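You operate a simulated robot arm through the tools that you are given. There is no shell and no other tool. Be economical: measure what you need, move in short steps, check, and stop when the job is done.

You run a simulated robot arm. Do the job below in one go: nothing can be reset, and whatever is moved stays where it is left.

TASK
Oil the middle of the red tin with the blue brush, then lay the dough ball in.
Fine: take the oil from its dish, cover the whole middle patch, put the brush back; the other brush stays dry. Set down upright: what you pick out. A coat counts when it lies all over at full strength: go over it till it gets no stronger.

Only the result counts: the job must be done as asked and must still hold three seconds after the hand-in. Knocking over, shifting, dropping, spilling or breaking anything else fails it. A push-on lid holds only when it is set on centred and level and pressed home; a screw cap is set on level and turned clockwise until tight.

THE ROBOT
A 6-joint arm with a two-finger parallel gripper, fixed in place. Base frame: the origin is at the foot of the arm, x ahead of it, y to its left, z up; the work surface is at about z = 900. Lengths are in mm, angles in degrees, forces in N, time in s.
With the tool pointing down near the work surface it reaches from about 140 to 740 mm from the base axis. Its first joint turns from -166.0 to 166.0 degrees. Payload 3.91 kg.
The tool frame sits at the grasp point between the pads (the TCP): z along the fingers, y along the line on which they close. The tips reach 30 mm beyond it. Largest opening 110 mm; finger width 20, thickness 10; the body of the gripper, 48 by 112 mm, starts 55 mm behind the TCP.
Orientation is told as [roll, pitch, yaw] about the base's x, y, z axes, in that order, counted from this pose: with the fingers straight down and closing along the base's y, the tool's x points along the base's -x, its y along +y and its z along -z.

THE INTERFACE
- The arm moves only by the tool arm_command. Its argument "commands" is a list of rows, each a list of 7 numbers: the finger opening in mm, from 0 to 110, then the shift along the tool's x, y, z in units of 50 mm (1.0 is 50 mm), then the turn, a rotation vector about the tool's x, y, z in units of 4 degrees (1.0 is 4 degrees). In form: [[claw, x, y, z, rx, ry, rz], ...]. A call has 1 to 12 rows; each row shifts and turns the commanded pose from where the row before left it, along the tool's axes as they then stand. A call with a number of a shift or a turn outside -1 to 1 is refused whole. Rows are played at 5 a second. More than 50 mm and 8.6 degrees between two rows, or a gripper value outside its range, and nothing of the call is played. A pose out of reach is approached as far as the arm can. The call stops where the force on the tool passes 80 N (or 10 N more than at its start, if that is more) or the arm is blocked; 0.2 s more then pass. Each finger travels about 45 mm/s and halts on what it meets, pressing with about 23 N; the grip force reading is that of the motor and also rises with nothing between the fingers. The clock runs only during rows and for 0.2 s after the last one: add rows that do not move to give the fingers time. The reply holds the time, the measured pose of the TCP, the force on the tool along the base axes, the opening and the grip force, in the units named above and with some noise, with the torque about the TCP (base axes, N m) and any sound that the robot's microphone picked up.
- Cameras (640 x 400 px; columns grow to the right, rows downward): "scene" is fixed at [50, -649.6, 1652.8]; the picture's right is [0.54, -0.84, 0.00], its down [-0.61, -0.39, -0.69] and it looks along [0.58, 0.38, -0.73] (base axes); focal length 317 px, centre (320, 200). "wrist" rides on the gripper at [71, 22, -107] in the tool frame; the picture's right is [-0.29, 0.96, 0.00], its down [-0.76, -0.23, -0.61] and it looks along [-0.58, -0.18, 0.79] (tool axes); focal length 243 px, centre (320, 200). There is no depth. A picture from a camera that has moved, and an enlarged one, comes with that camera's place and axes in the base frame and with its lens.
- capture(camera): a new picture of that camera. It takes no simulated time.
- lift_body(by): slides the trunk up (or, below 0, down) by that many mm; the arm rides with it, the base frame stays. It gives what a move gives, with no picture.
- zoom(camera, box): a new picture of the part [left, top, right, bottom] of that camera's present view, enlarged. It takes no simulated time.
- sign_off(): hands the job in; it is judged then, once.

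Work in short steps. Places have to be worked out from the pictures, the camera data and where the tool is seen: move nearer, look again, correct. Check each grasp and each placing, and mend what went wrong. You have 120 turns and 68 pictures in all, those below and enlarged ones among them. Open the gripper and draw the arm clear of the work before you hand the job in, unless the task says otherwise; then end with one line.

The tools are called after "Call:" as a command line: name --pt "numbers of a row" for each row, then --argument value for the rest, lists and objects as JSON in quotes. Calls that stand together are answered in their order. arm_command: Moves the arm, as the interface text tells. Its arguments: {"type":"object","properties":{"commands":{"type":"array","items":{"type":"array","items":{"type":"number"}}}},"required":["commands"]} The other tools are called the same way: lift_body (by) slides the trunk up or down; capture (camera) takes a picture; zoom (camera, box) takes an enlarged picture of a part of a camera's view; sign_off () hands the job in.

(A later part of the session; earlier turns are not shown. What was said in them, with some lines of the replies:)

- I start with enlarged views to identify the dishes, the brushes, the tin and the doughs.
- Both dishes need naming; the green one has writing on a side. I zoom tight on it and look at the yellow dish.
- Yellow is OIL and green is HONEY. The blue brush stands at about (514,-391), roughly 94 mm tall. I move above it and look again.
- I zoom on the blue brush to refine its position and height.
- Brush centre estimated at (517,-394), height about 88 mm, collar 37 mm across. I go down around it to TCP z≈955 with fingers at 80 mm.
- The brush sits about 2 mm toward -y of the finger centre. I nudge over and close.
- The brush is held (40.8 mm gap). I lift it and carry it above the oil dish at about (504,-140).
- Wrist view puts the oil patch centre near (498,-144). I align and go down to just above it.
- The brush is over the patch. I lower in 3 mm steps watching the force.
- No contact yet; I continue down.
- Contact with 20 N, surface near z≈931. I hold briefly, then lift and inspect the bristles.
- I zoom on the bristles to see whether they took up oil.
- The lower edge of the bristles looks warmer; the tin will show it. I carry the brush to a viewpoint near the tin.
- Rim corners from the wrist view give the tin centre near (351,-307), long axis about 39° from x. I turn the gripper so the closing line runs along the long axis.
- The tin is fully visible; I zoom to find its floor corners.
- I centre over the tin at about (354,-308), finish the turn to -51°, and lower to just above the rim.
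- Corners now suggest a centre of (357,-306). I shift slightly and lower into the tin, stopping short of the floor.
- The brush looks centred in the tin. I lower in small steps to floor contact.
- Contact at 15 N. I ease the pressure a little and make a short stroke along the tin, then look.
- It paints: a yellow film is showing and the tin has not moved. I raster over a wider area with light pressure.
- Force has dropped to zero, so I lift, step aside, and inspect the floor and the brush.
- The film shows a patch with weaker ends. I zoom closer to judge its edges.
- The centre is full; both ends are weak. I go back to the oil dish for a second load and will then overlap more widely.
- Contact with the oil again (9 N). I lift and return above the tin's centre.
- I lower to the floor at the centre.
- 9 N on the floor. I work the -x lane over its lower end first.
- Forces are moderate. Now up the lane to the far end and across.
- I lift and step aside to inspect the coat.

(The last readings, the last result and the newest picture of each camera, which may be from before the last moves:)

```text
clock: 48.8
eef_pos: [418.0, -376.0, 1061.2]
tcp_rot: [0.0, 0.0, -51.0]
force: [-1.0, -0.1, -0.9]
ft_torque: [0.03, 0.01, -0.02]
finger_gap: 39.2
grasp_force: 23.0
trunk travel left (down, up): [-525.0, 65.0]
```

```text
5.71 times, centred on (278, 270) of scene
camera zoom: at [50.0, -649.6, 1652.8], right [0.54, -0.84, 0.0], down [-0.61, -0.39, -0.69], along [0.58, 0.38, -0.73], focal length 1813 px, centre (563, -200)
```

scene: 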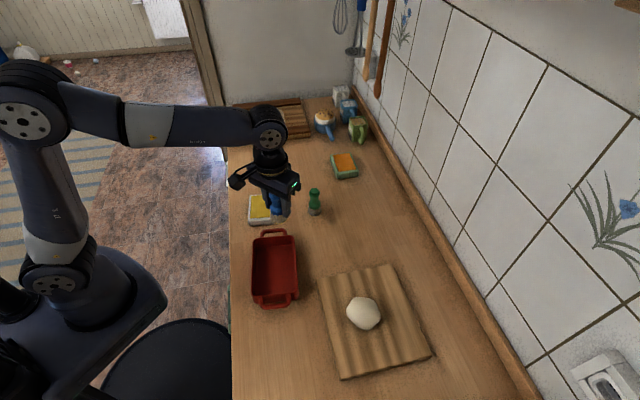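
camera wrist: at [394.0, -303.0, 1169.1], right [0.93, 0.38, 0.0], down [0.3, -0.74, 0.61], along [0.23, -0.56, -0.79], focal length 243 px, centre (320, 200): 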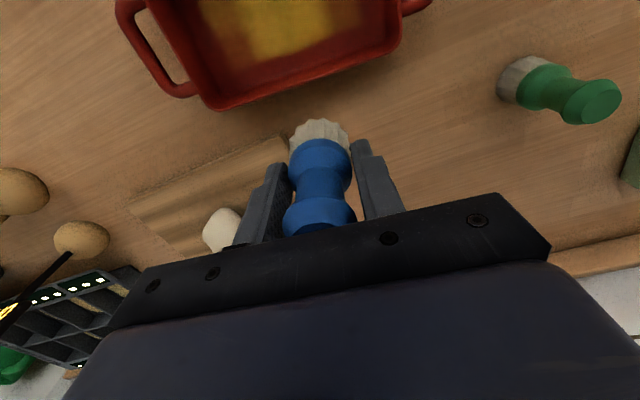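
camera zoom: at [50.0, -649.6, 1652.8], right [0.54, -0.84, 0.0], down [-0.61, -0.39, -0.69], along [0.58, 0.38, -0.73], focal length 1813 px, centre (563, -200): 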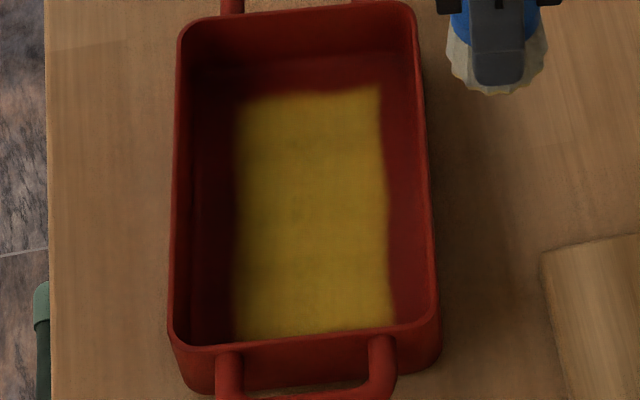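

The patch is a sharp, evenly yellow rectangle. I check its hidden near edge from the wrist camera.

Call:
arm_command --pt "20 0.3 0.5 -0.7 0 0 0" --pt "20 0.6 0.3 -0.7 0 0 0" --pt "20 0 0 -0.3 0 0 0" --pt "20 0 0 0 0 0 0"

Call:
zoom --camera "wrist" --box '[140, 0, 390, 160]'

```text
clock: 49.8
eef_pos: [420.0, -315.9, 1144.1]
tcp_rot: [0.0, 0.1, -51.1]
force: [-0.1, 0.1, -0.6]
ft_torque: [0.0, -0.02, 0.0]
finger_gap: 39.2
grasp_force: 23.1
trunk travel left (down, up): [-525.0, 65.0]
```

```text
2.50 times, centred on (265, 80) of wrist
camera zoom: at [393.6, -248.7, 1251.7], right [0.93, 0.38, 0.0], down [0.3, -0.74, 0.61], along [0.23, -0.56, -0.79], focal length 606 px, centre (458, 500)
```

zoom: 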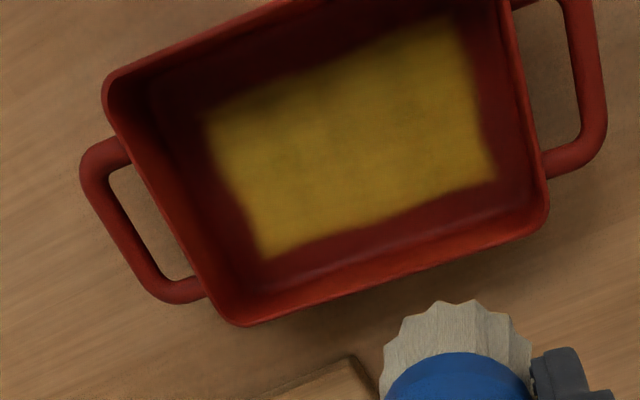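

Whole patch is covered; the edges are soft, so I do one more loaded pass to be sure nothing gets stronger. Back to the oil first.

Call:
arm_command --pt "20 0.4135 0.84 0 0 0 0" --pt "20 0.4135 0.84 0 0 0 0" --pt "20 0.4135 0.84 0 0 0 0" --pt "20 0.4135 0.84 0 0 0 0" --pt "20 0 0 0.8 0 0 0" --pt "20 0 0 0.8 0 0 0" --pt "20 0 0 0.8 0 0 0" --pt "20 0 0 0.6 0 0 0" --pt "20 0 0 0.1 0 0 0" --pt "20 0 0 0.08 0 0 0" --pt "20 0 0 0.06 0 0 0" --pt "20 0 0 0 0 0 0"

```text
clock: 52.4
eef_pos: [498.9, -146.6, 982.9]
tcp_rot: [0.0, 0.0, -51.0]
force: [0.3, -0.3, -0.4]
ft_torque: [0.0, -0.02, 0.02]
finger_gap: 39.3
grasp_force: 23.1
trunk travel left (down, up): [-525.0, 65.0]
```

Call:
arm_command --pt "20 0 0 0.04 0 0 0" --pt "20 0 0 0.03 0 0 0" --pt "20 0 0 0 0 0 0"

```text
clock: 53.2
eef_pos: [498.8, -147.2, 980.8]
tcp_rot: [0.1, -0.2, -51.0]
force: [-0.4, -0.8, 12.8]
ft_torque: [0.11, 0.14, -0.02]
finger_gap: 39.2
grasp_force: 23.3
trunk travel left (down, up): [-525.0, 65.0]
```

Loaded again. Lift and return to the tin, descending to just above the floor.

Call:
arm_command --pt "20 0 0 -0.2 0 0 0" --pt "20 0 0 -0.65 0 0 0" --pt "20 0 0 -0.65 0 0 0" --pt "20 -0.129 -0.843 0 0 0 0" --pt "20 -0.129 -0.843 0 0 0 0" --pt "20 -0.129 -0.843 0 0 0 0" --pt "20 -0.129 -0.843 0 0 0 0" --pt "20 -0.129 -0.843 0 0 0 0" --pt "20 0 0 0.8 0 0 0" --pt "20 0 0 0.8 0 0 0" --pt "20 0 0 0.3 0 0 0" --pt "20 0 0 0 0 0 0"

Call:
arm_command --pt "20 0 0 0.06 0 0 0" --pt "20 0 0 0.03 0 0 0" --pt "20 0 0 0 0 0 0"

```text
clock: 55.8
eef_pos: [354.6, -303.2, 959.3]
tcp_rot: [-0.1, 0.0, -51.0]
force: [0.3, 0.7, -1.2]
ft_torque: [-0.02, 0.01, 0.0]
finger_gap: 39.2
grasp_force: 23.2
trunk travel left (down, up): [-525.0, 65.0]
```

```text
clock: 56.6
eef_pos: [355.4, -303.2, 955.5]
tcp_rot: [0.0, 0.0, -51.0]
force: [-0.2, -0.1, -0.6]
ft_torque: [0.03, 0.0, -0.02]
finger_gap: 38.8
grasp_force: 22.8
trunk travel left (down, up): [-525.0, 65.0]
```

Call:
arm_command --pt "20 0 0 0.04 0 0 0" --pt "20 0 0 0.02 0 0 0" --pt "20 0 0 0 0 0 0"

```text
clock: 57.4
eef_pos: [356.2, -303.7, 952.6]
tcp_rot: [-0.1, -0.2, -51.0]
force: [-0.2, 0.9, 20.5]
ft_torque: [-0.04, -0.06, 0.04]
finger_gap: 39.3
grasp_force: 23.1
trunk travel left (down, up): [-525.0, 65.0]
```

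20 N, I ease half a millimetre and go round the perimeter and lanes.

Call:
arm_command --pt "20 -0.15 0 -0.01 0 0 0" --pt "20 -0.15 0 0 0 0 0" --pt "20 0 -0.2 0 0 0 0" --pt "20 0 -0.2 0 0 0 0" --pt "20 0 -0.2 0 0 0 0" --pt "20 0 -0.22 0 0 0 0" --pt "20 0.15 0 0 0 0 0" --pt "20 0.15 0 0 0 0 0" --pt "20 0.15 0 0 0 0 0" --pt "20 0.15 0 0 0 0 0" --pt "20 0 0 0 0 0 0"

Call:
arm_command --pt "20 0 0.2 0.005 0 0 0" --pt "20 0 0.2 0 0 0 0" --pt "20 0 0.2 0 0 0 0" --pt "20 0 0.2 0 0 0 0" --pt "20 0 0.2 0 0 0 0" --pt "20 0 0.2 0 0 0 0" --pt "20 0 0.2 0 0 0 0" --pt "20 0 0.22 0 0 0 0" --pt "20 -0.15 0 0.005 0 0 0" --pt "20 -0.15 0 0 0 0 0" --pt "20 -0.15 0 0 0 0 0" --pt "20 -0.15 0 0 0 0 0"

Call:
arm_command --pt "20 0 -0.2 0.005 0 0 0" --pt "20 0 -0.2 0 0 0 0" --pt "20 0 -0.2 0 0 0 0" --pt "20 0 -0.2 0 0 0 0" --pt "20 0 -0.2 0 0 0 0" --pt "20 0 -0.2 0 0 0 0" --pt "20 0 -0.2 0 0 0 0" --pt "20 0 -0.2 0 0 0 0" --pt "20 0.15 0 0 0 0 0" --pt "20 0.15 0 0 0 0 0" --pt "20 0 0 0 0 0 0"

Call:
arm_command --pt "20 0 0.2 0.005 0 0 0" --pt "20 0 0.2 0 0 0 0" --pt "20 0 0.2 0 0 0 0" --pt "20 0 0.2 0 0 0 0" --pt "20 0 0.2 0 0 0 0" --pt "20 0 0.2 0 0 0 0" --pt "20 0 0.2 0 0 0 0" --pt "20 0 0.2 0 0 0 0" --pt "20 0 0 0 0 0 0"

```text
clock: 59.8
eef_pos: [314.7, -318.4, 952.7]
tcp_rot: [0.0, 0.0, -50.9]
force: [-1.3, -0.1, 0.7]
ft_torque: [-0.01, 0.03, -0.05]
finger_gap: 39.6
grasp_force: 22.6
trunk travel left (down, up): [-525.0, 65.0]
```

```text
clock: 62.4
eef_pos: [395.9, -289.5, 952.9]
tcp_rot: [0.0, -0.1, -51.0]
force: [-1.9, 4.1, 14.5]
ft_torque: [0.12, 0.08, 0.01]
finger_gap: 38.8
grasp_force: 23.2
trunk travel left (down, up): [-525.0, 65.0]
```

```text
clock: 64.8
eef_pos: [324.1, -329.2, 952.1]
tcp_rot: [0.1, 0.0, -51.1]
force: [0.9, -3.3, 9.9]
ft_torque: [-0.27, -0.04, 0.02]
finger_gap: 39.1
grasp_force: 22.5
trunk travel left (down, up): [-525.0, 65.0]
```

```text
clock: 66.8
eef_pos: [386.7, -278.4, 952.3]
tcp_rot: [0.0, -0.1, -50.9]
force: [-1.4, -0.7, 11.4]
ft_torque: [-0.08, 0.02, 0.01]
finger_gap: 39.1
grasp_force: 23.3
trunk travel left (down, up): [-525.0, 65.0]
```

Contact was thin along the +x lane at the near end; I redo that lane with a touch more pressure.

Call:
arm_command --pt "20 0.15 0 0.0 0 0 0" --pt "20 0.15 0 0 0 0 0" --pt "20 0 -0.2 0 0 0 0" --pt "20 0 -0.2 0 0 0 0" --pt "20 0 -0.2 0 0 0 0" --pt "20 0 -0.2 0.005 0 0 0" --pt "20 0 -0.2 0.005 0 0 0" --pt "20 0 -0.2 0 0 0 0" --pt "20 0 -0.2 0.005 0 0 0" --pt "20 0 -0.2 0 0 0 0" --pt "20 0 0 0 0 0 0"

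Call:
arm_command --pt "20 -0.15 0 0 0 0 0" --pt "20 -0.15 0 0 0 0 0" --pt "20 -0.15 0 0 0 0 0" --pt "20 -0.15 0 0 0 0 0" --pt "20 0 0.15 0 0 0 0" --pt "20 0.15 0 0 0 0 0" --pt "20 0.15 0 0 0 0 0" --pt "20 0.15 0 0 0 0 0" --pt "20 0.15 0 0 0 0 0" --pt "20 0 0 0 0 0 0"

```text
clock: 69.2
eef_pos: [314.9, -316.1, 951.6]
tcp_rot: [0.0, -0.1, -51.1]
force: [3.7, 1.9, 15.7]
ft_torque: [0.09, -0.14, 0.07]
finger_gap: 39.2
grasp_force: 23.0
trunk travel left (down, up): [-525.0, 65.0]
```

```text
clock: 71.4
eef_pos: [320.5, -313.3, 952.1]
tcp_rot: [-0.1, 0.1, -51.1]
force: [3.1, -3.4, 14.4]
ft_torque: [-0.17, -0.14, -0.02]
finger_gap: 39.2
grasp_force: 23.2
trunk travel left (down, up): [-525.0, 65.0]
```

Lift to the viewpoint and inspect again.

Call:
arm_command --pt "20 0 0 -0.8 0 0 0" --pt "20 0 0 -0.8 0 0 0" --pt "20 0 0 -0.8 0 0 0" --pt "20 -0.645 0.755 0 0 0 0" --pt "20 -0.645 0.755 0 0 0 0" --pt "20 0 0 -0.8 0 0 0" --pt "20 0 0 -0.64 0 0 0" --pt "20 0 0 0 0 0 0"

Call:
zoom --camera "wrist" --box '[140, 0, 390, 160]'

Call:
zoom --camera "scene" --box '[250, 235, 305, 305]'

```text
clock: 73.2
eef_pos: [422.3, -314.8, 1143.6]
tcp_rot: [0.0, 0.0, -51.0]
force: [-0.3, 0.4, -0.7]
ft_torque: [0.01, 0.0, 0.0]
finger_gap: 38.9
grasp_force: 22.6
trunk travel left (down, up): [-525.0, 65.0]
```

```text
2.50 times, centred on (265, 80) of wrist
camera zoom: at [393.9, -248.1, 1250.6], right [0.93, 0.38, 0.0], down [0.3, -0.74, 0.61], along [0.23, -0.56, -0.79], focal length 606 px, centre (458, 500)
```

zoom: 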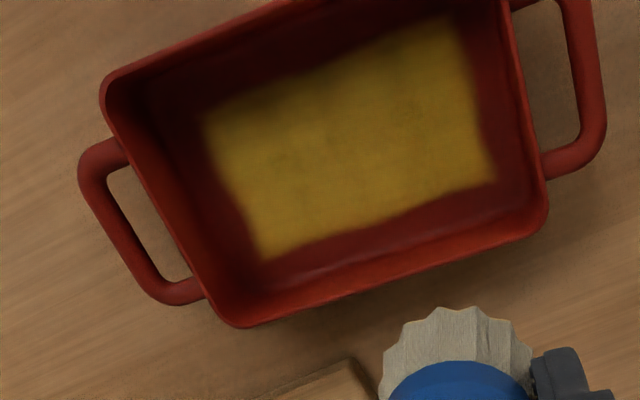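

```text
5.71 times, centred on (278, 270) of scene
camera zoom: at [50.0, -649.6, 1652.8], right [0.54, -0.84, 0.0], down [-0.61, -0.39, -0.69], along [0.58, 0.38, -0.73], focal length 1813 px, centre (563, -200)
```

zoom: 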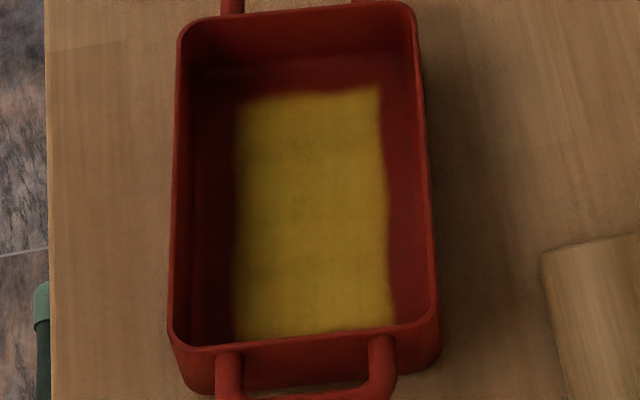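

The coat is unchanged, so it is at full strength, and the tin has not moved. I take the brush back to its place at (517.5,-396).

Call:
arm_command --pt "20 -0.82 0.153 0 0 0 0" --pt "20 -0.82 0.153 0 0 0 0" --pt "20 -0.82 0.153 0 0 0 0" --pt "20 0 0 0.9 0 0 0" --pt "20 0 0 0.9 0 0 0" --pt "20 0 0 0.9 0 0 0" --pt "20 0 0 0.9 0 0 0" --pt "20 0 0 0.1 0 0 0" --pt "20 0 0 0 0 0 0"

Call:
zoom --camera "scene" --box '[310, 210, 360, 260]'

```text
clock: 75.2
eef_pos: [515.8, -396.0, 958.4]
tcp_rot: [-0.1, -0.1, -51.0]
force: [0.1, 0.0, -1.2]
ft_torque: [0.03, 0.01, 0.03]
finger_gap: 39.4
grasp_force: 22.6
trunk travel left (down, up): [-525.0, 65.0]
```

```text
8.00 times, centred on (335, 235) of scene
camera zoom: at [50.0, -649.6, 1652.8], right [0.54, -0.84, 0.0], down [-0.61, -0.39, -0.69], along [0.58, 0.38, -0.73], focal length 2538 px, centre (200, -80)
```

zoom: 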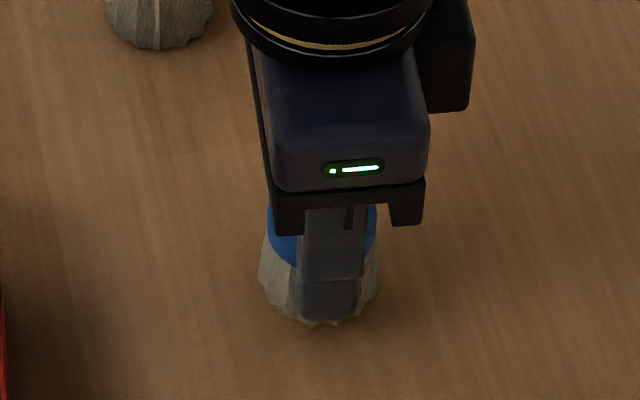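

It is about 3 mm off its original spot; I correct and lower to contact.

Call:
arm_command --pt "20 0.03 0.06 0 0 0 0" --pt "20 0 0 0.06 0 0 0" --pt "20 0 0 0.06 0 0 0" --pt "20 0 0 0 0 0 0"

```text
clock: 76.2
eef_pos: [517.0, -392.2, 951.8]
tcp_rot: [0.0, 0.1, -51.0]
force: [-0.7, 0.5, -1.1]
ft_torque: [0.0, 0.01, 0.0]
finger_gap: 39.2
grasp_force: 23.2
trunk travel left (down, up): [-525.0, 65.0]
```

Call:
arm_command --pt "20 0 0 0.04 0 0 0" --pt "20 0 0 0.02 0 0 0" --pt "20 0 0 0 0 0 0"

```text
clock: 77.0
eef_pos: [516.5, -392.1, 948.8]
tcp_rot: [0.0, 0.0, -51.0]
force: [0.1, -0.6, 0.0]
ft_torque: [-0.01, 0.0, 0.02]
finger_gap: 39.1
grasp_force: 22.9
trunk travel left (down, up): [-525.0, 65.0]
```

Call:
arm_command --pt "20 0 0 0.02 0 0 0" --pt "20 0 0 0.02 0 0 0" --pt "20 0 0 0 0 0 0"

Call:
zoom --camera "scene" --box '[310, 210, 360, 260]'

```text
clock: 77.8
eef_pos: [516.9, -392.3, 947.5]
tcp_rot: [0.0, 0.0, -51.0]
force: [-0.8, 0.2, 2.5]
ft_torque: [0.02, 0.04, -0.01]
finger_gap: 38.9
grasp_force: 23.1
trunk travel left (down, up): [-525.0, 65.0]
```

```text
8.00 times, centred on (335, 235) of scene
camera zoom: at [50.0, -649.6, 1652.8], right [0.54, -0.84, 0.0], down [-0.61, -0.39, -0.69], along [0.58, 0.38, -0.73], focal length 2538 px, centre (200, -80)
```

zoom: 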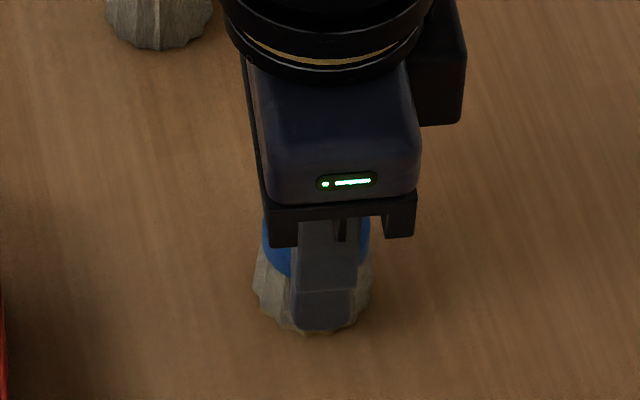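

Contact and position match the start within about 1 mm. I open and rise straight up.

Call:
arm_command --pt "70 0 0 0 0 0 0" --pt "70 0 0 0 0 0 0" --pt "70 0 0 0 0 0 0" --pt "70 0 0 -0.4 0 0 0" --pt "70 0 0 -0.8 0 0 0" --pt "70 0 0 -0.8 0 0 0" --pt "70 0 0 -0.8 0 0 0" --pt "70 0 0 0 0 0 0"

Call:
capture --camera "wrist"

Call:
zoom --camera "scene" --box '[290, 200, 410, 340]'

```text
clock: 79.6
eef_pos: [515.9, -392.9, 1088.1]
tcp_rot: [0.0, 0.0, -51.0]
force: [0.1, 0.0, 0.3]
ft_torque: [0.0, 0.03, 0.02]
finger_gap: 70.1
grasp_force: 0.0
trunk travel left (down, up): [-525.0, 65.0]
```

```text
25 pictures are left
camera wrist: at [488.6, -326.1, 1194.6], right [0.93, 0.38, 0.0], down [0.3, -0.74, 0.61], along [0.23, -0.56, -0.79], focal length 243 px, centre (320, 200)
```

wrist: 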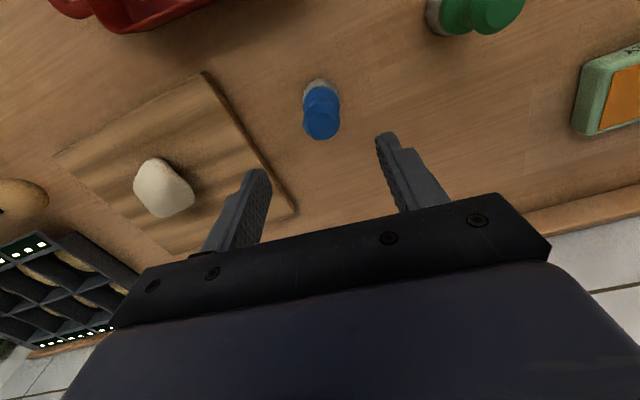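

```text
2.86 times, centred on (350, 270) of scene
camera zoom: at [50.0, -649.6, 1652.8], right [0.54, -0.84, 0.0], down [-0.61, -0.39, -0.69], along [0.58, 0.38, -0.73], focal length 906 px, centre (234, 0)
```

zoom: 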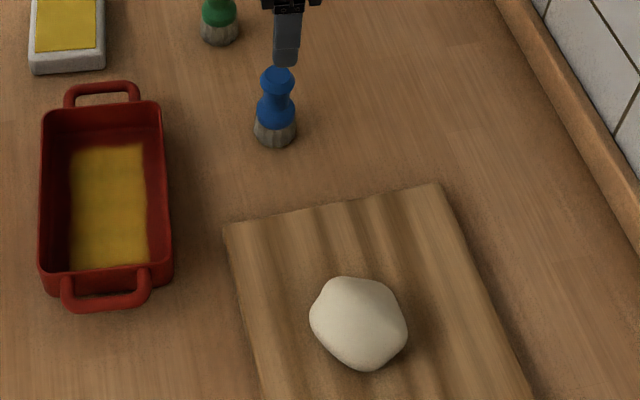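

The brush stands upright in place. The dough ball is near (368,-562) on its board; I move above it with open fingers.

Call:
arm_command --pt "110 -0.153 -0.885 0 0 0 0" --pt "110 -0.153 -0.885 0 0 0 0" --pt "110 -0.153 -0.885 0 0 0 0" --pt "110 -0.153 -0.885 0 0 0 0" --pt "110 -0.153 -0.885 0 0 0 0" --pt "110 0 0 0 0 0 0"

Call:
capture --camera "wrist"

Call:
zoom --camera "scene" --box '[310, 250, 440, 380]'

```text
clock: 81.0
eef_pos: [368.7, -564.2, 1088.1]
tcp_rot: [-0.1, 0.0, -51.1]
force: [-0.1, 0.0, -0.5]
ft_torque: [-0.01, -0.05, 0.01]
finger_gap: 109.9
grasp_force: 0.1
trunk travel left (down, up): [-525.0, 65.0]
```

```text
23 pictures are left
camera wrist: at [341.1, -496.6, 1194.7], right [0.93, 0.38, 0.0], down [0.3, -0.74, 0.61], along [0.23, -0.56, -0.79], focal length 243 px, centre (320, 200)
```

wrist: 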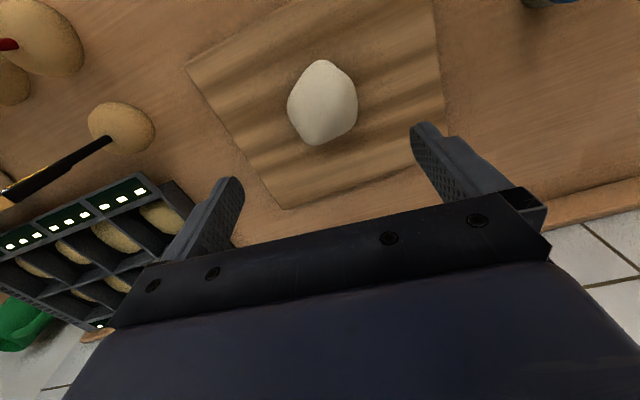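

```text
3.08 times, centred on (375, 315) of scene
camera zoom: at [50.0, -649.6, 1652.8], right [0.54, -0.84, 0.0], down [-0.61, -0.39, -0.69], along [0.58, 0.38, -0.73], focal length 976 px, centre (151, -154)
```

zoom: 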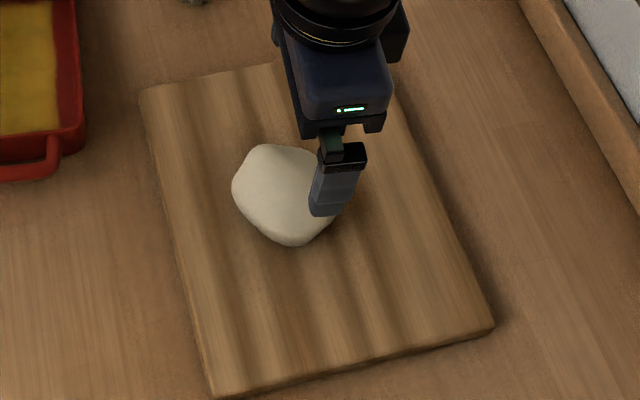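

Dough centre ≈ (371,-560), about 71 mm across. I adjust and descend to TCP z≈968, then look.

Call:
arm_command --pt "110 0.04 0.07 0 0 0 0" --pt "110 0 0 0.6 0 0 0" --pt "110 0 0 0.6 0 0 0" --pt "110 0 0 0.6 0 0 0" --pt "110 0 0 0.6 0 0 0" --pt "110 0 0 0 0 0 0"

Call:
capture --camera "wrist"

Call:
zoom --camera "scene" --box '[310, 260, 420, 370]'

```text
clock: 82.4
eef_pos: [371.0, -558.7, 965.9]
tcp_rot: [0.1, 0.0, -50.9]
force: [-0.2, -0.3, -0.2]
ft_torque: [-0.02, 0.01, 0.03]
finger_gap: 110.0
grasp_force: 0.0
trunk travel left (down, up): [-525.0, 65.0]
```

```text
21 pictures are left
camera wrist: at [343.8, -491.8, 1073.7], right [0.93, 0.38, 0.0], down [0.3, -0.74, 0.61], along [0.23, -0.56, -0.79], focal length 243 px, centre (320, 200)
```

wrist: 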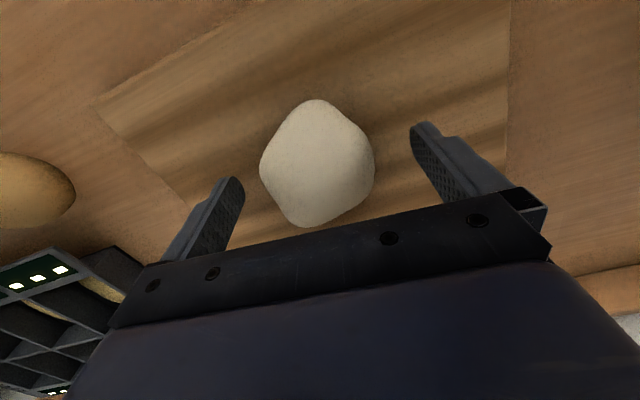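

```text
3.64 times, centred on (365, 315) of scene
camera zoom: at [50.0, -649.6, 1652.8], right [0.54, -0.84, 0.0], down [-0.61, -0.39, -0.69], along [0.58, 0.38, -0.73], focal length 1154 px, centre (156, -218)
```

zoom: 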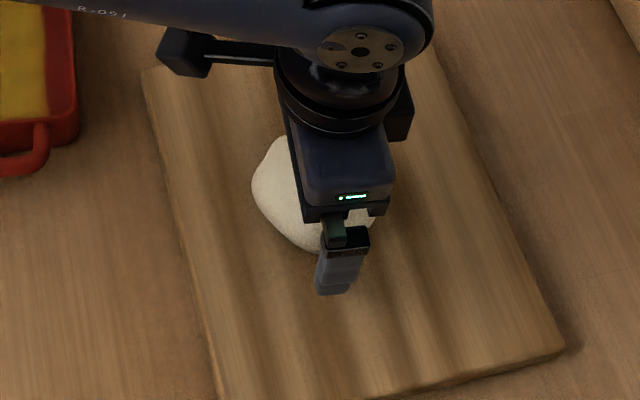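

Well centred. I lower another 7 mm for a grip below mid-height, watching the force.

Call:
arm_command --pt "110 0 -0.02 0.07 0 0 0" --pt "110 0 0 0.07 0 0 0" --pt "110 0 0 0 0 0 0"

```text
clock: 83.2
eef_pos: [369.5, -558.9, 960.7]
tcp_rot: [0.1, 0.0, -51.1]
force: [-0.2, -0.5, -0.1]
ft_torque: [0.02, 0.03, -0.02]
finger_gap: 109.9
grasp_force: 0.0
trunk travel left (down, up): [-525.0, 65.0]
```

Clear of the board. I close on the dough.

Call:
arm_command --pt "60 0 0 0 0 0 0" --pt "50 0 0 0 0 0 0" --pt "40 0 0 0 0 0 0" --pt "40 0 0 0 0 0 0" --pt "40 0 0 0 0 0 0" --pt "40 0 0 0 0 0 0"

Call:
capture --camera "wrist"

```text
clock: 84.6
eef_pos: [370.1, -560.2, 960.3]
tcp_rot: [0.0, 0.0, -51.0]
force: [-0.2, -1.3, 0.7]
ft_torque: [-0.05, 0.05, 0.0]
finger_gap: 71.5
grasp_force: 22.9
trunk travel left (down, up): [-525.0, 65.0]
```

```text
19 pictures are left
camera wrist: at [342.5, -492.2, 1067.1], right [0.93, 0.38, 0.0], down [0.3, -0.74, 0.61], along [0.23, -0.56, -0.79], focal length 243 px, centre (320, 200)
```

wrist: 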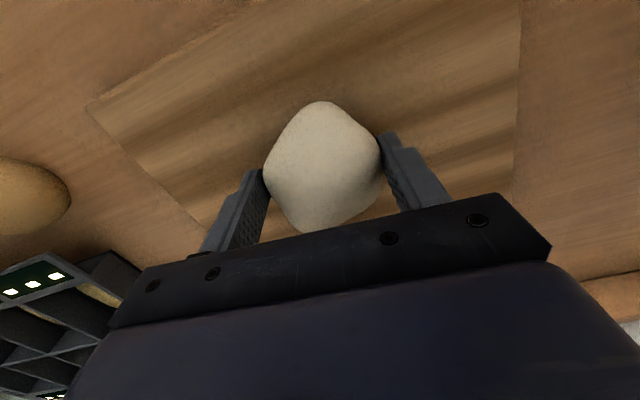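

Gripped at 71.5 mm. I lift gently and check.

Call:
arm_command --pt "40 0 0 -0.2 0 0 0" --pt "40 0 0 -0.4 0 0 0" --pt "40 0 0 -0.5 0 0 0" --pt "40 0 0 -0.5 0 0 0" --pt "40 0 0 -0.5 0 0 0" --pt "40 0 0 0 0 0 0"

Call:
zoom --camera "scene" --box '[240, 210, 440, 370]'

Call:
capture --camera "wrist"

```text
clock: 86.0
eef_pos: [369.2, -559.1, 1066.3]
tcp_rot: [0.0, 0.0, -50.9]
force: [0.0, -0.1, -1.8]
ft_torque: [-0.01, -0.02, 0.0]
finger_gap: 71.0
grasp_force: 22.8
trunk travel left (down, up): [-525.0, 65.0]
```

```text
2.50 times, centred on (340, 290) of scene
camera zoom: at [50.0, -649.6, 1652.8], right [0.54, -0.84, 0.0], down [-0.61, -0.39, -0.69], along [0.58, 0.38, -0.73], focal length 793 px, centre (270, -25)
```

zoom: 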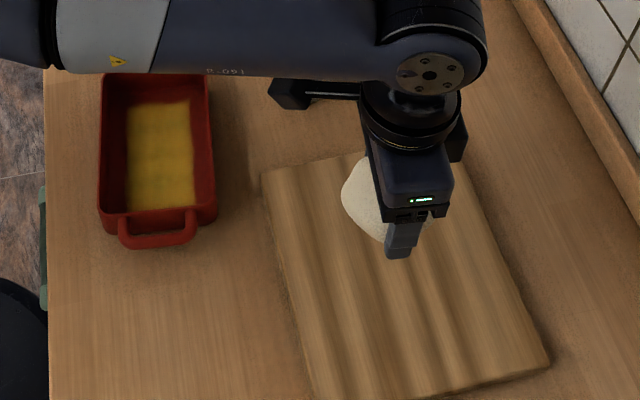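

```text
17 pictures are left
camera wrist: at [342.0, -491.3, 1173.0], right [0.93, 0.38, 0.0], down [0.3, -0.74, 0.61], along [0.23, -0.56, -0.79], focal length 243 px, centre (320, 200)
```

wrist: 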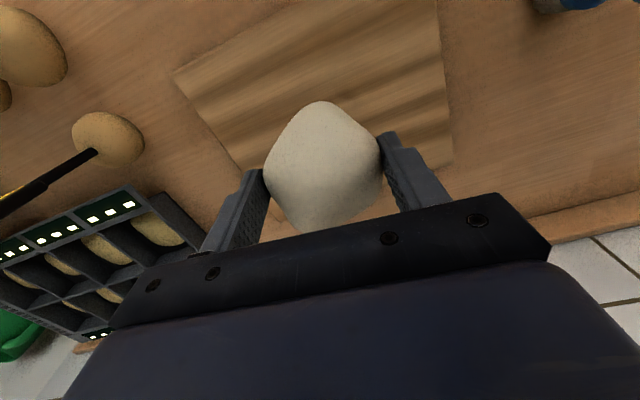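

Dough is held. I carry it over the tin centre (358,-305).

Call:
arm_command --pt "40 0.681 0.504 0 0 0 0" --pt "40 0.681 0.504 0 0 0 0" --pt "40 0.681 0.504 0 0 0 0" --pt "40 0.681 0.504 0 0 0 0" --pt "40 0.681 0.504 0 0 0 0" --pt "40 0.681 0.504 0 0 0 0" --pt "40 0 0 0 0 0 0"

Call:
capture --camera "wrist"

Call:
zoom --camera "scene" --box '[230, 210, 330, 320]'

```text
clock: 87.6
eef_pos: [357.6, -303.8, 1064.8]
tcp_rot: [0.0, -0.1, -51.0]
force: [-0.4, 0.2, -1.6]
ft_torque: [-0.01, -0.03, -0.02]
finger_gap: 71.1
grasp_force: 22.7
trunk travel left (down, up): [-525.0, 65.0]
```

```text
16 pictures are left
camera wrist: at [330.4, -237.0, 1171.5], right [0.93, 0.38, 0.0], down [0.3, -0.74, 0.61], along [0.23, -0.56, -0.79], focal length 243 px, centre (320, 200)
```

wrist: 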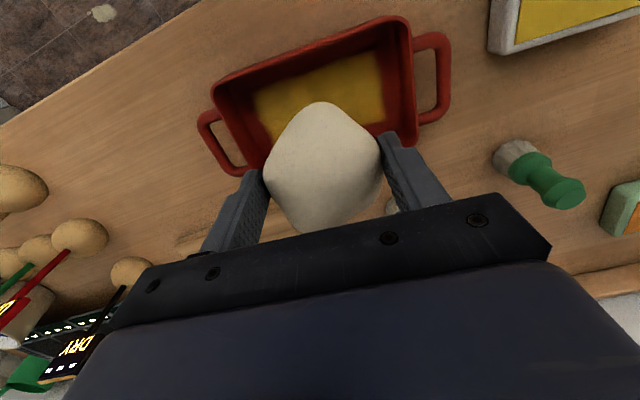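

```text
3.64 times, centred on (280, 265) of scene
camera zoom: at [50.0, -649.6, 1652.8], right [0.54, -0.84, 0.0], down [-0.61, -0.39, -0.69], along [0.58, 0.38, -0.73], focal length 1154 px, centre (466, -36)
```

zoom: 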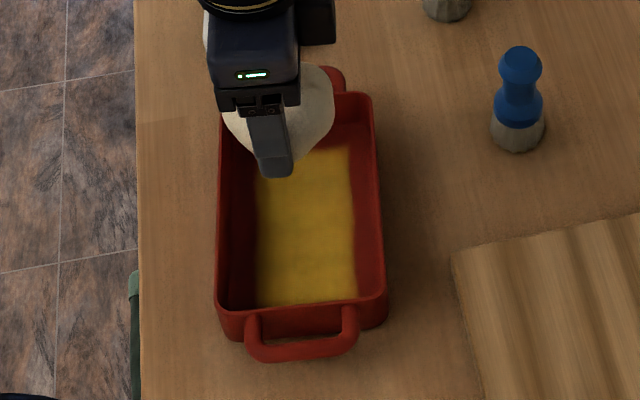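

The patch centre is about 3.5 mm toward tool -x of the dough. I correct and lower into the tin partway.

Call:
arm_command --pt "40 -0.07 0.04 0 0 0 0" --pt "40 0 0 0.6 0 0 0" --pt "40 0 0 0.6 0 0 0" --pt "40 0 0 0.4 0 0 0" --pt "40 0 0 0.3 0 0 0" --pt "40 0 0 0 0 0 0"

Call:
capture --camera "wrist"

Call:
zoom --camera "scene" --box '[230, 210, 330, 320]'

```text
clock: 89.0
eef_pos: [360.5, -305.9, 970.5]
tcp_rot: [0.0, -0.1, -51.0]
force: [0.3, -0.5, -2.5]
ft_torque: [0.0, -0.03, -0.02]
finger_gap: 71.0
grasp_force: 23.0
trunk travel left (down, up): [-525.0, 65.0]
```

```text
14 pictures are left
camera wrist: at [334.4, -239.1, 1076.4], right [0.93, 0.38, 0.0], down [0.3, -0.74, 0.61], along [0.23, -0.56, -0.79], focal length 243 px, centre (320, 200)
```

wrist: 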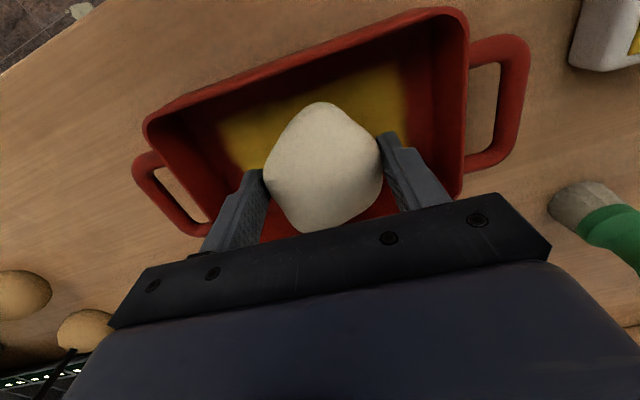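

```text
3.64 times, centred on (280, 265) of scene
camera zoom: at [50.0, -649.6, 1652.8], right [0.54, -0.84, 0.0], down [-0.61, -0.39, -0.69], along [0.58, 0.38, -0.73], focal length 1154 px, centre (466, -36)
```

zoom: 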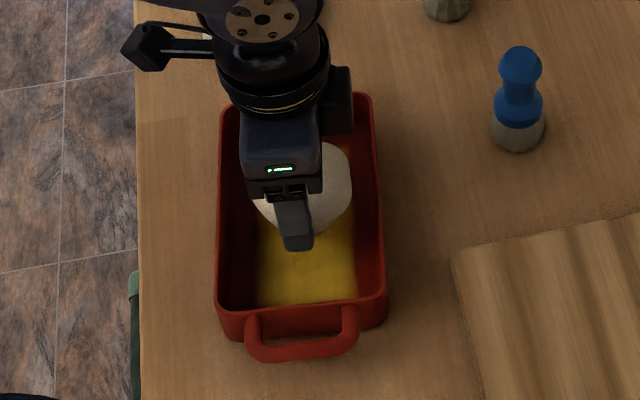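

Centred between the walls. I lower in steps to floor contact.

Call:
arm_command --pt "40 0 0 0.1 0 0 0" --pt "40 0 0 0.1 0 0 0" --pt "40 0 0 0.1 0 0 0" --pt "40 0 0 0.06 0 0 0" --pt "40 0 0 0 0 0 0"

```text
clock: 90.2
eef_pos: [362.1, -307.1, 951.0]
tcp_rot: [0.0, 0.0, -51.0]
force: [-0.5, -1.2, -2.4]
ft_torque: [0.01, -0.03, 0.0]
finger_gap: 70.9
grasp_force: 23.1
trunk travel left (down, up): [-525.0, 65.0]
```

Call:
arm_command --pt "40 0 0 0.05 0 0 0" --pt "40 0 0 0.05 0 0 0" --pt "40 0 0 0 0 0 0"

```text
clock: 91.0
eef_pos: [361.9, -306.3, 946.7]
tcp_rot: [0.0, 0.1, -51.0]
force: [0.3, 0.4, -1.8]
ft_torque: [-0.03, 0.0, 0.01]
finger_gap: 71.0
grasp_force: 22.9
trunk travel left (down, up): [-525.0, 65.0]
```

Call:
arm_command --pt "40 0 0 0.04 0 0 0" --pt "40 0 0 0.04 0 0 0" --pt "40 0 0 0 0 0 0"

```text
clock: 91.8
eef_pos: [361.9, -305.3, 944.5]
tcp_rot: [0.0, -0.1, -51.0]
force: [1.0, 1.2, 10.5]
ft_torque: [0.08, 0.12, -0.05]
finger_gap: 70.9
grasp_force: 22.8
trunk travel left (down, up): [-525.0, 65.0]
```

Contact at 10 N. I open modestly inside the tin and rise straight up.

Call:
arm_command --pt "92 0 0 0 0 0 0" --pt "92 0 0 0 0 0 0" --pt "92 0 0 0 0 0 0" --pt "92 0 0 -0.3 0 0 0" --pt "92 0 0 -0.6 0 0 0" --pt "92 0 0 -0.8 0 0 0" --pt "92 0 0 -0.8 0 0 0" --pt "92 -0.7 0.5 -0.3 0 0 0" --pt "92 -0.7 0.5 -0.3 0 0 0" --pt "92 0 0 0 0 0 0"

Call:
capture --camera "wrist"

Call:
capture --camera "scene"

Call:
zoom --camera "scene" --box '[230, 210, 350, 320]'

```text
clock: 94.0
eef_pos: [445.1, -329.0, 1097.6]
tcp_rot: [0.0, 0.0, -51.0]
force: [-0.3, 0.5, -0.7]
ft_torque: [-0.01, 0.03, 0.01]
finger_gap: 91.9
grasp_force: 0.1
trunk travel left (down, up): [-525.0, 65.0]
```

```text
12 pictures are left
camera wrist: at [418.3, -261.9, 1204.0], right [0.93, 0.38, 0.0], down [0.3, -0.74, 0.61], along [0.23, -0.56, -0.79], focal length 243 px, centre (320, 200)
```

wrist: 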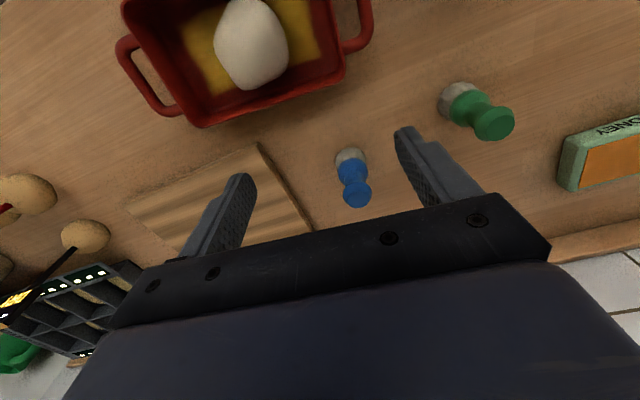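

```text
11 pictures are left
```

scene: 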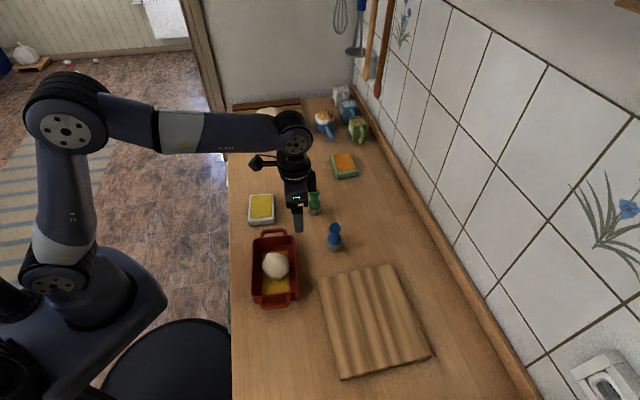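

```text
3.64 times, centred on (290, 265) of scene
camera zoom: at [50.0, -649.6, 1652.8], right [0.54, -0.84, 0.0], down [-0.61, -0.39, -0.69], along [0.58, 0.38, -0.73], focal length 1154 px, centre (429, -36)
```

zoom: 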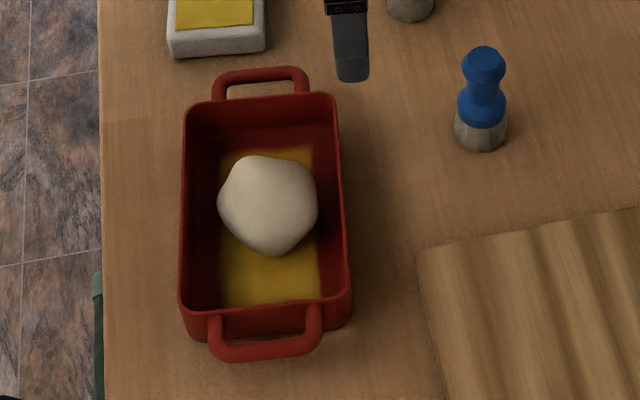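

The dough lies upright in the oiled middle, with tin, brush and board unmoved. I raise the arm well clear.

Call:
arm_command --pt "92 0 0 -0.8 0 0 0" --pt "92 0 0 -0.8 0 0 0" --pt "92 0 0 -0.8 0 0 0" --pt "92 0 0 0 0 0 0" --pt "92 0 0 0 0 0 0"

Call:
capture --camera "scene"

```text
clock: 95.2
eef_pos: [444.1, -328.0, 1219.3]
tcp_rot: [-0.1, 0.0, -51.0]
force: [0.2, 0.4, -0.6]
ft_torque: [0.02, -0.01, -0.06]
finger_gap: 92.2
grasp_force: 0.0
trunk travel left (down, up): [-525.0, 65.0]
```

```text
9 pictures are left
```

scene: 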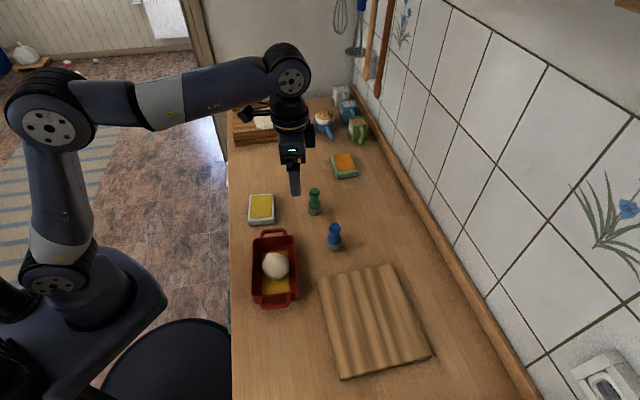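

Everything stands as wanted and the arm is clear; I hand in.

Call:
sign_off

```text
The job is handed in.
```

I oiled the whole middle patch of the red tin at full strength with the blue brush, put the brush back upright in its place, and laid the dough ball in the tin; the green brush stayed dry.
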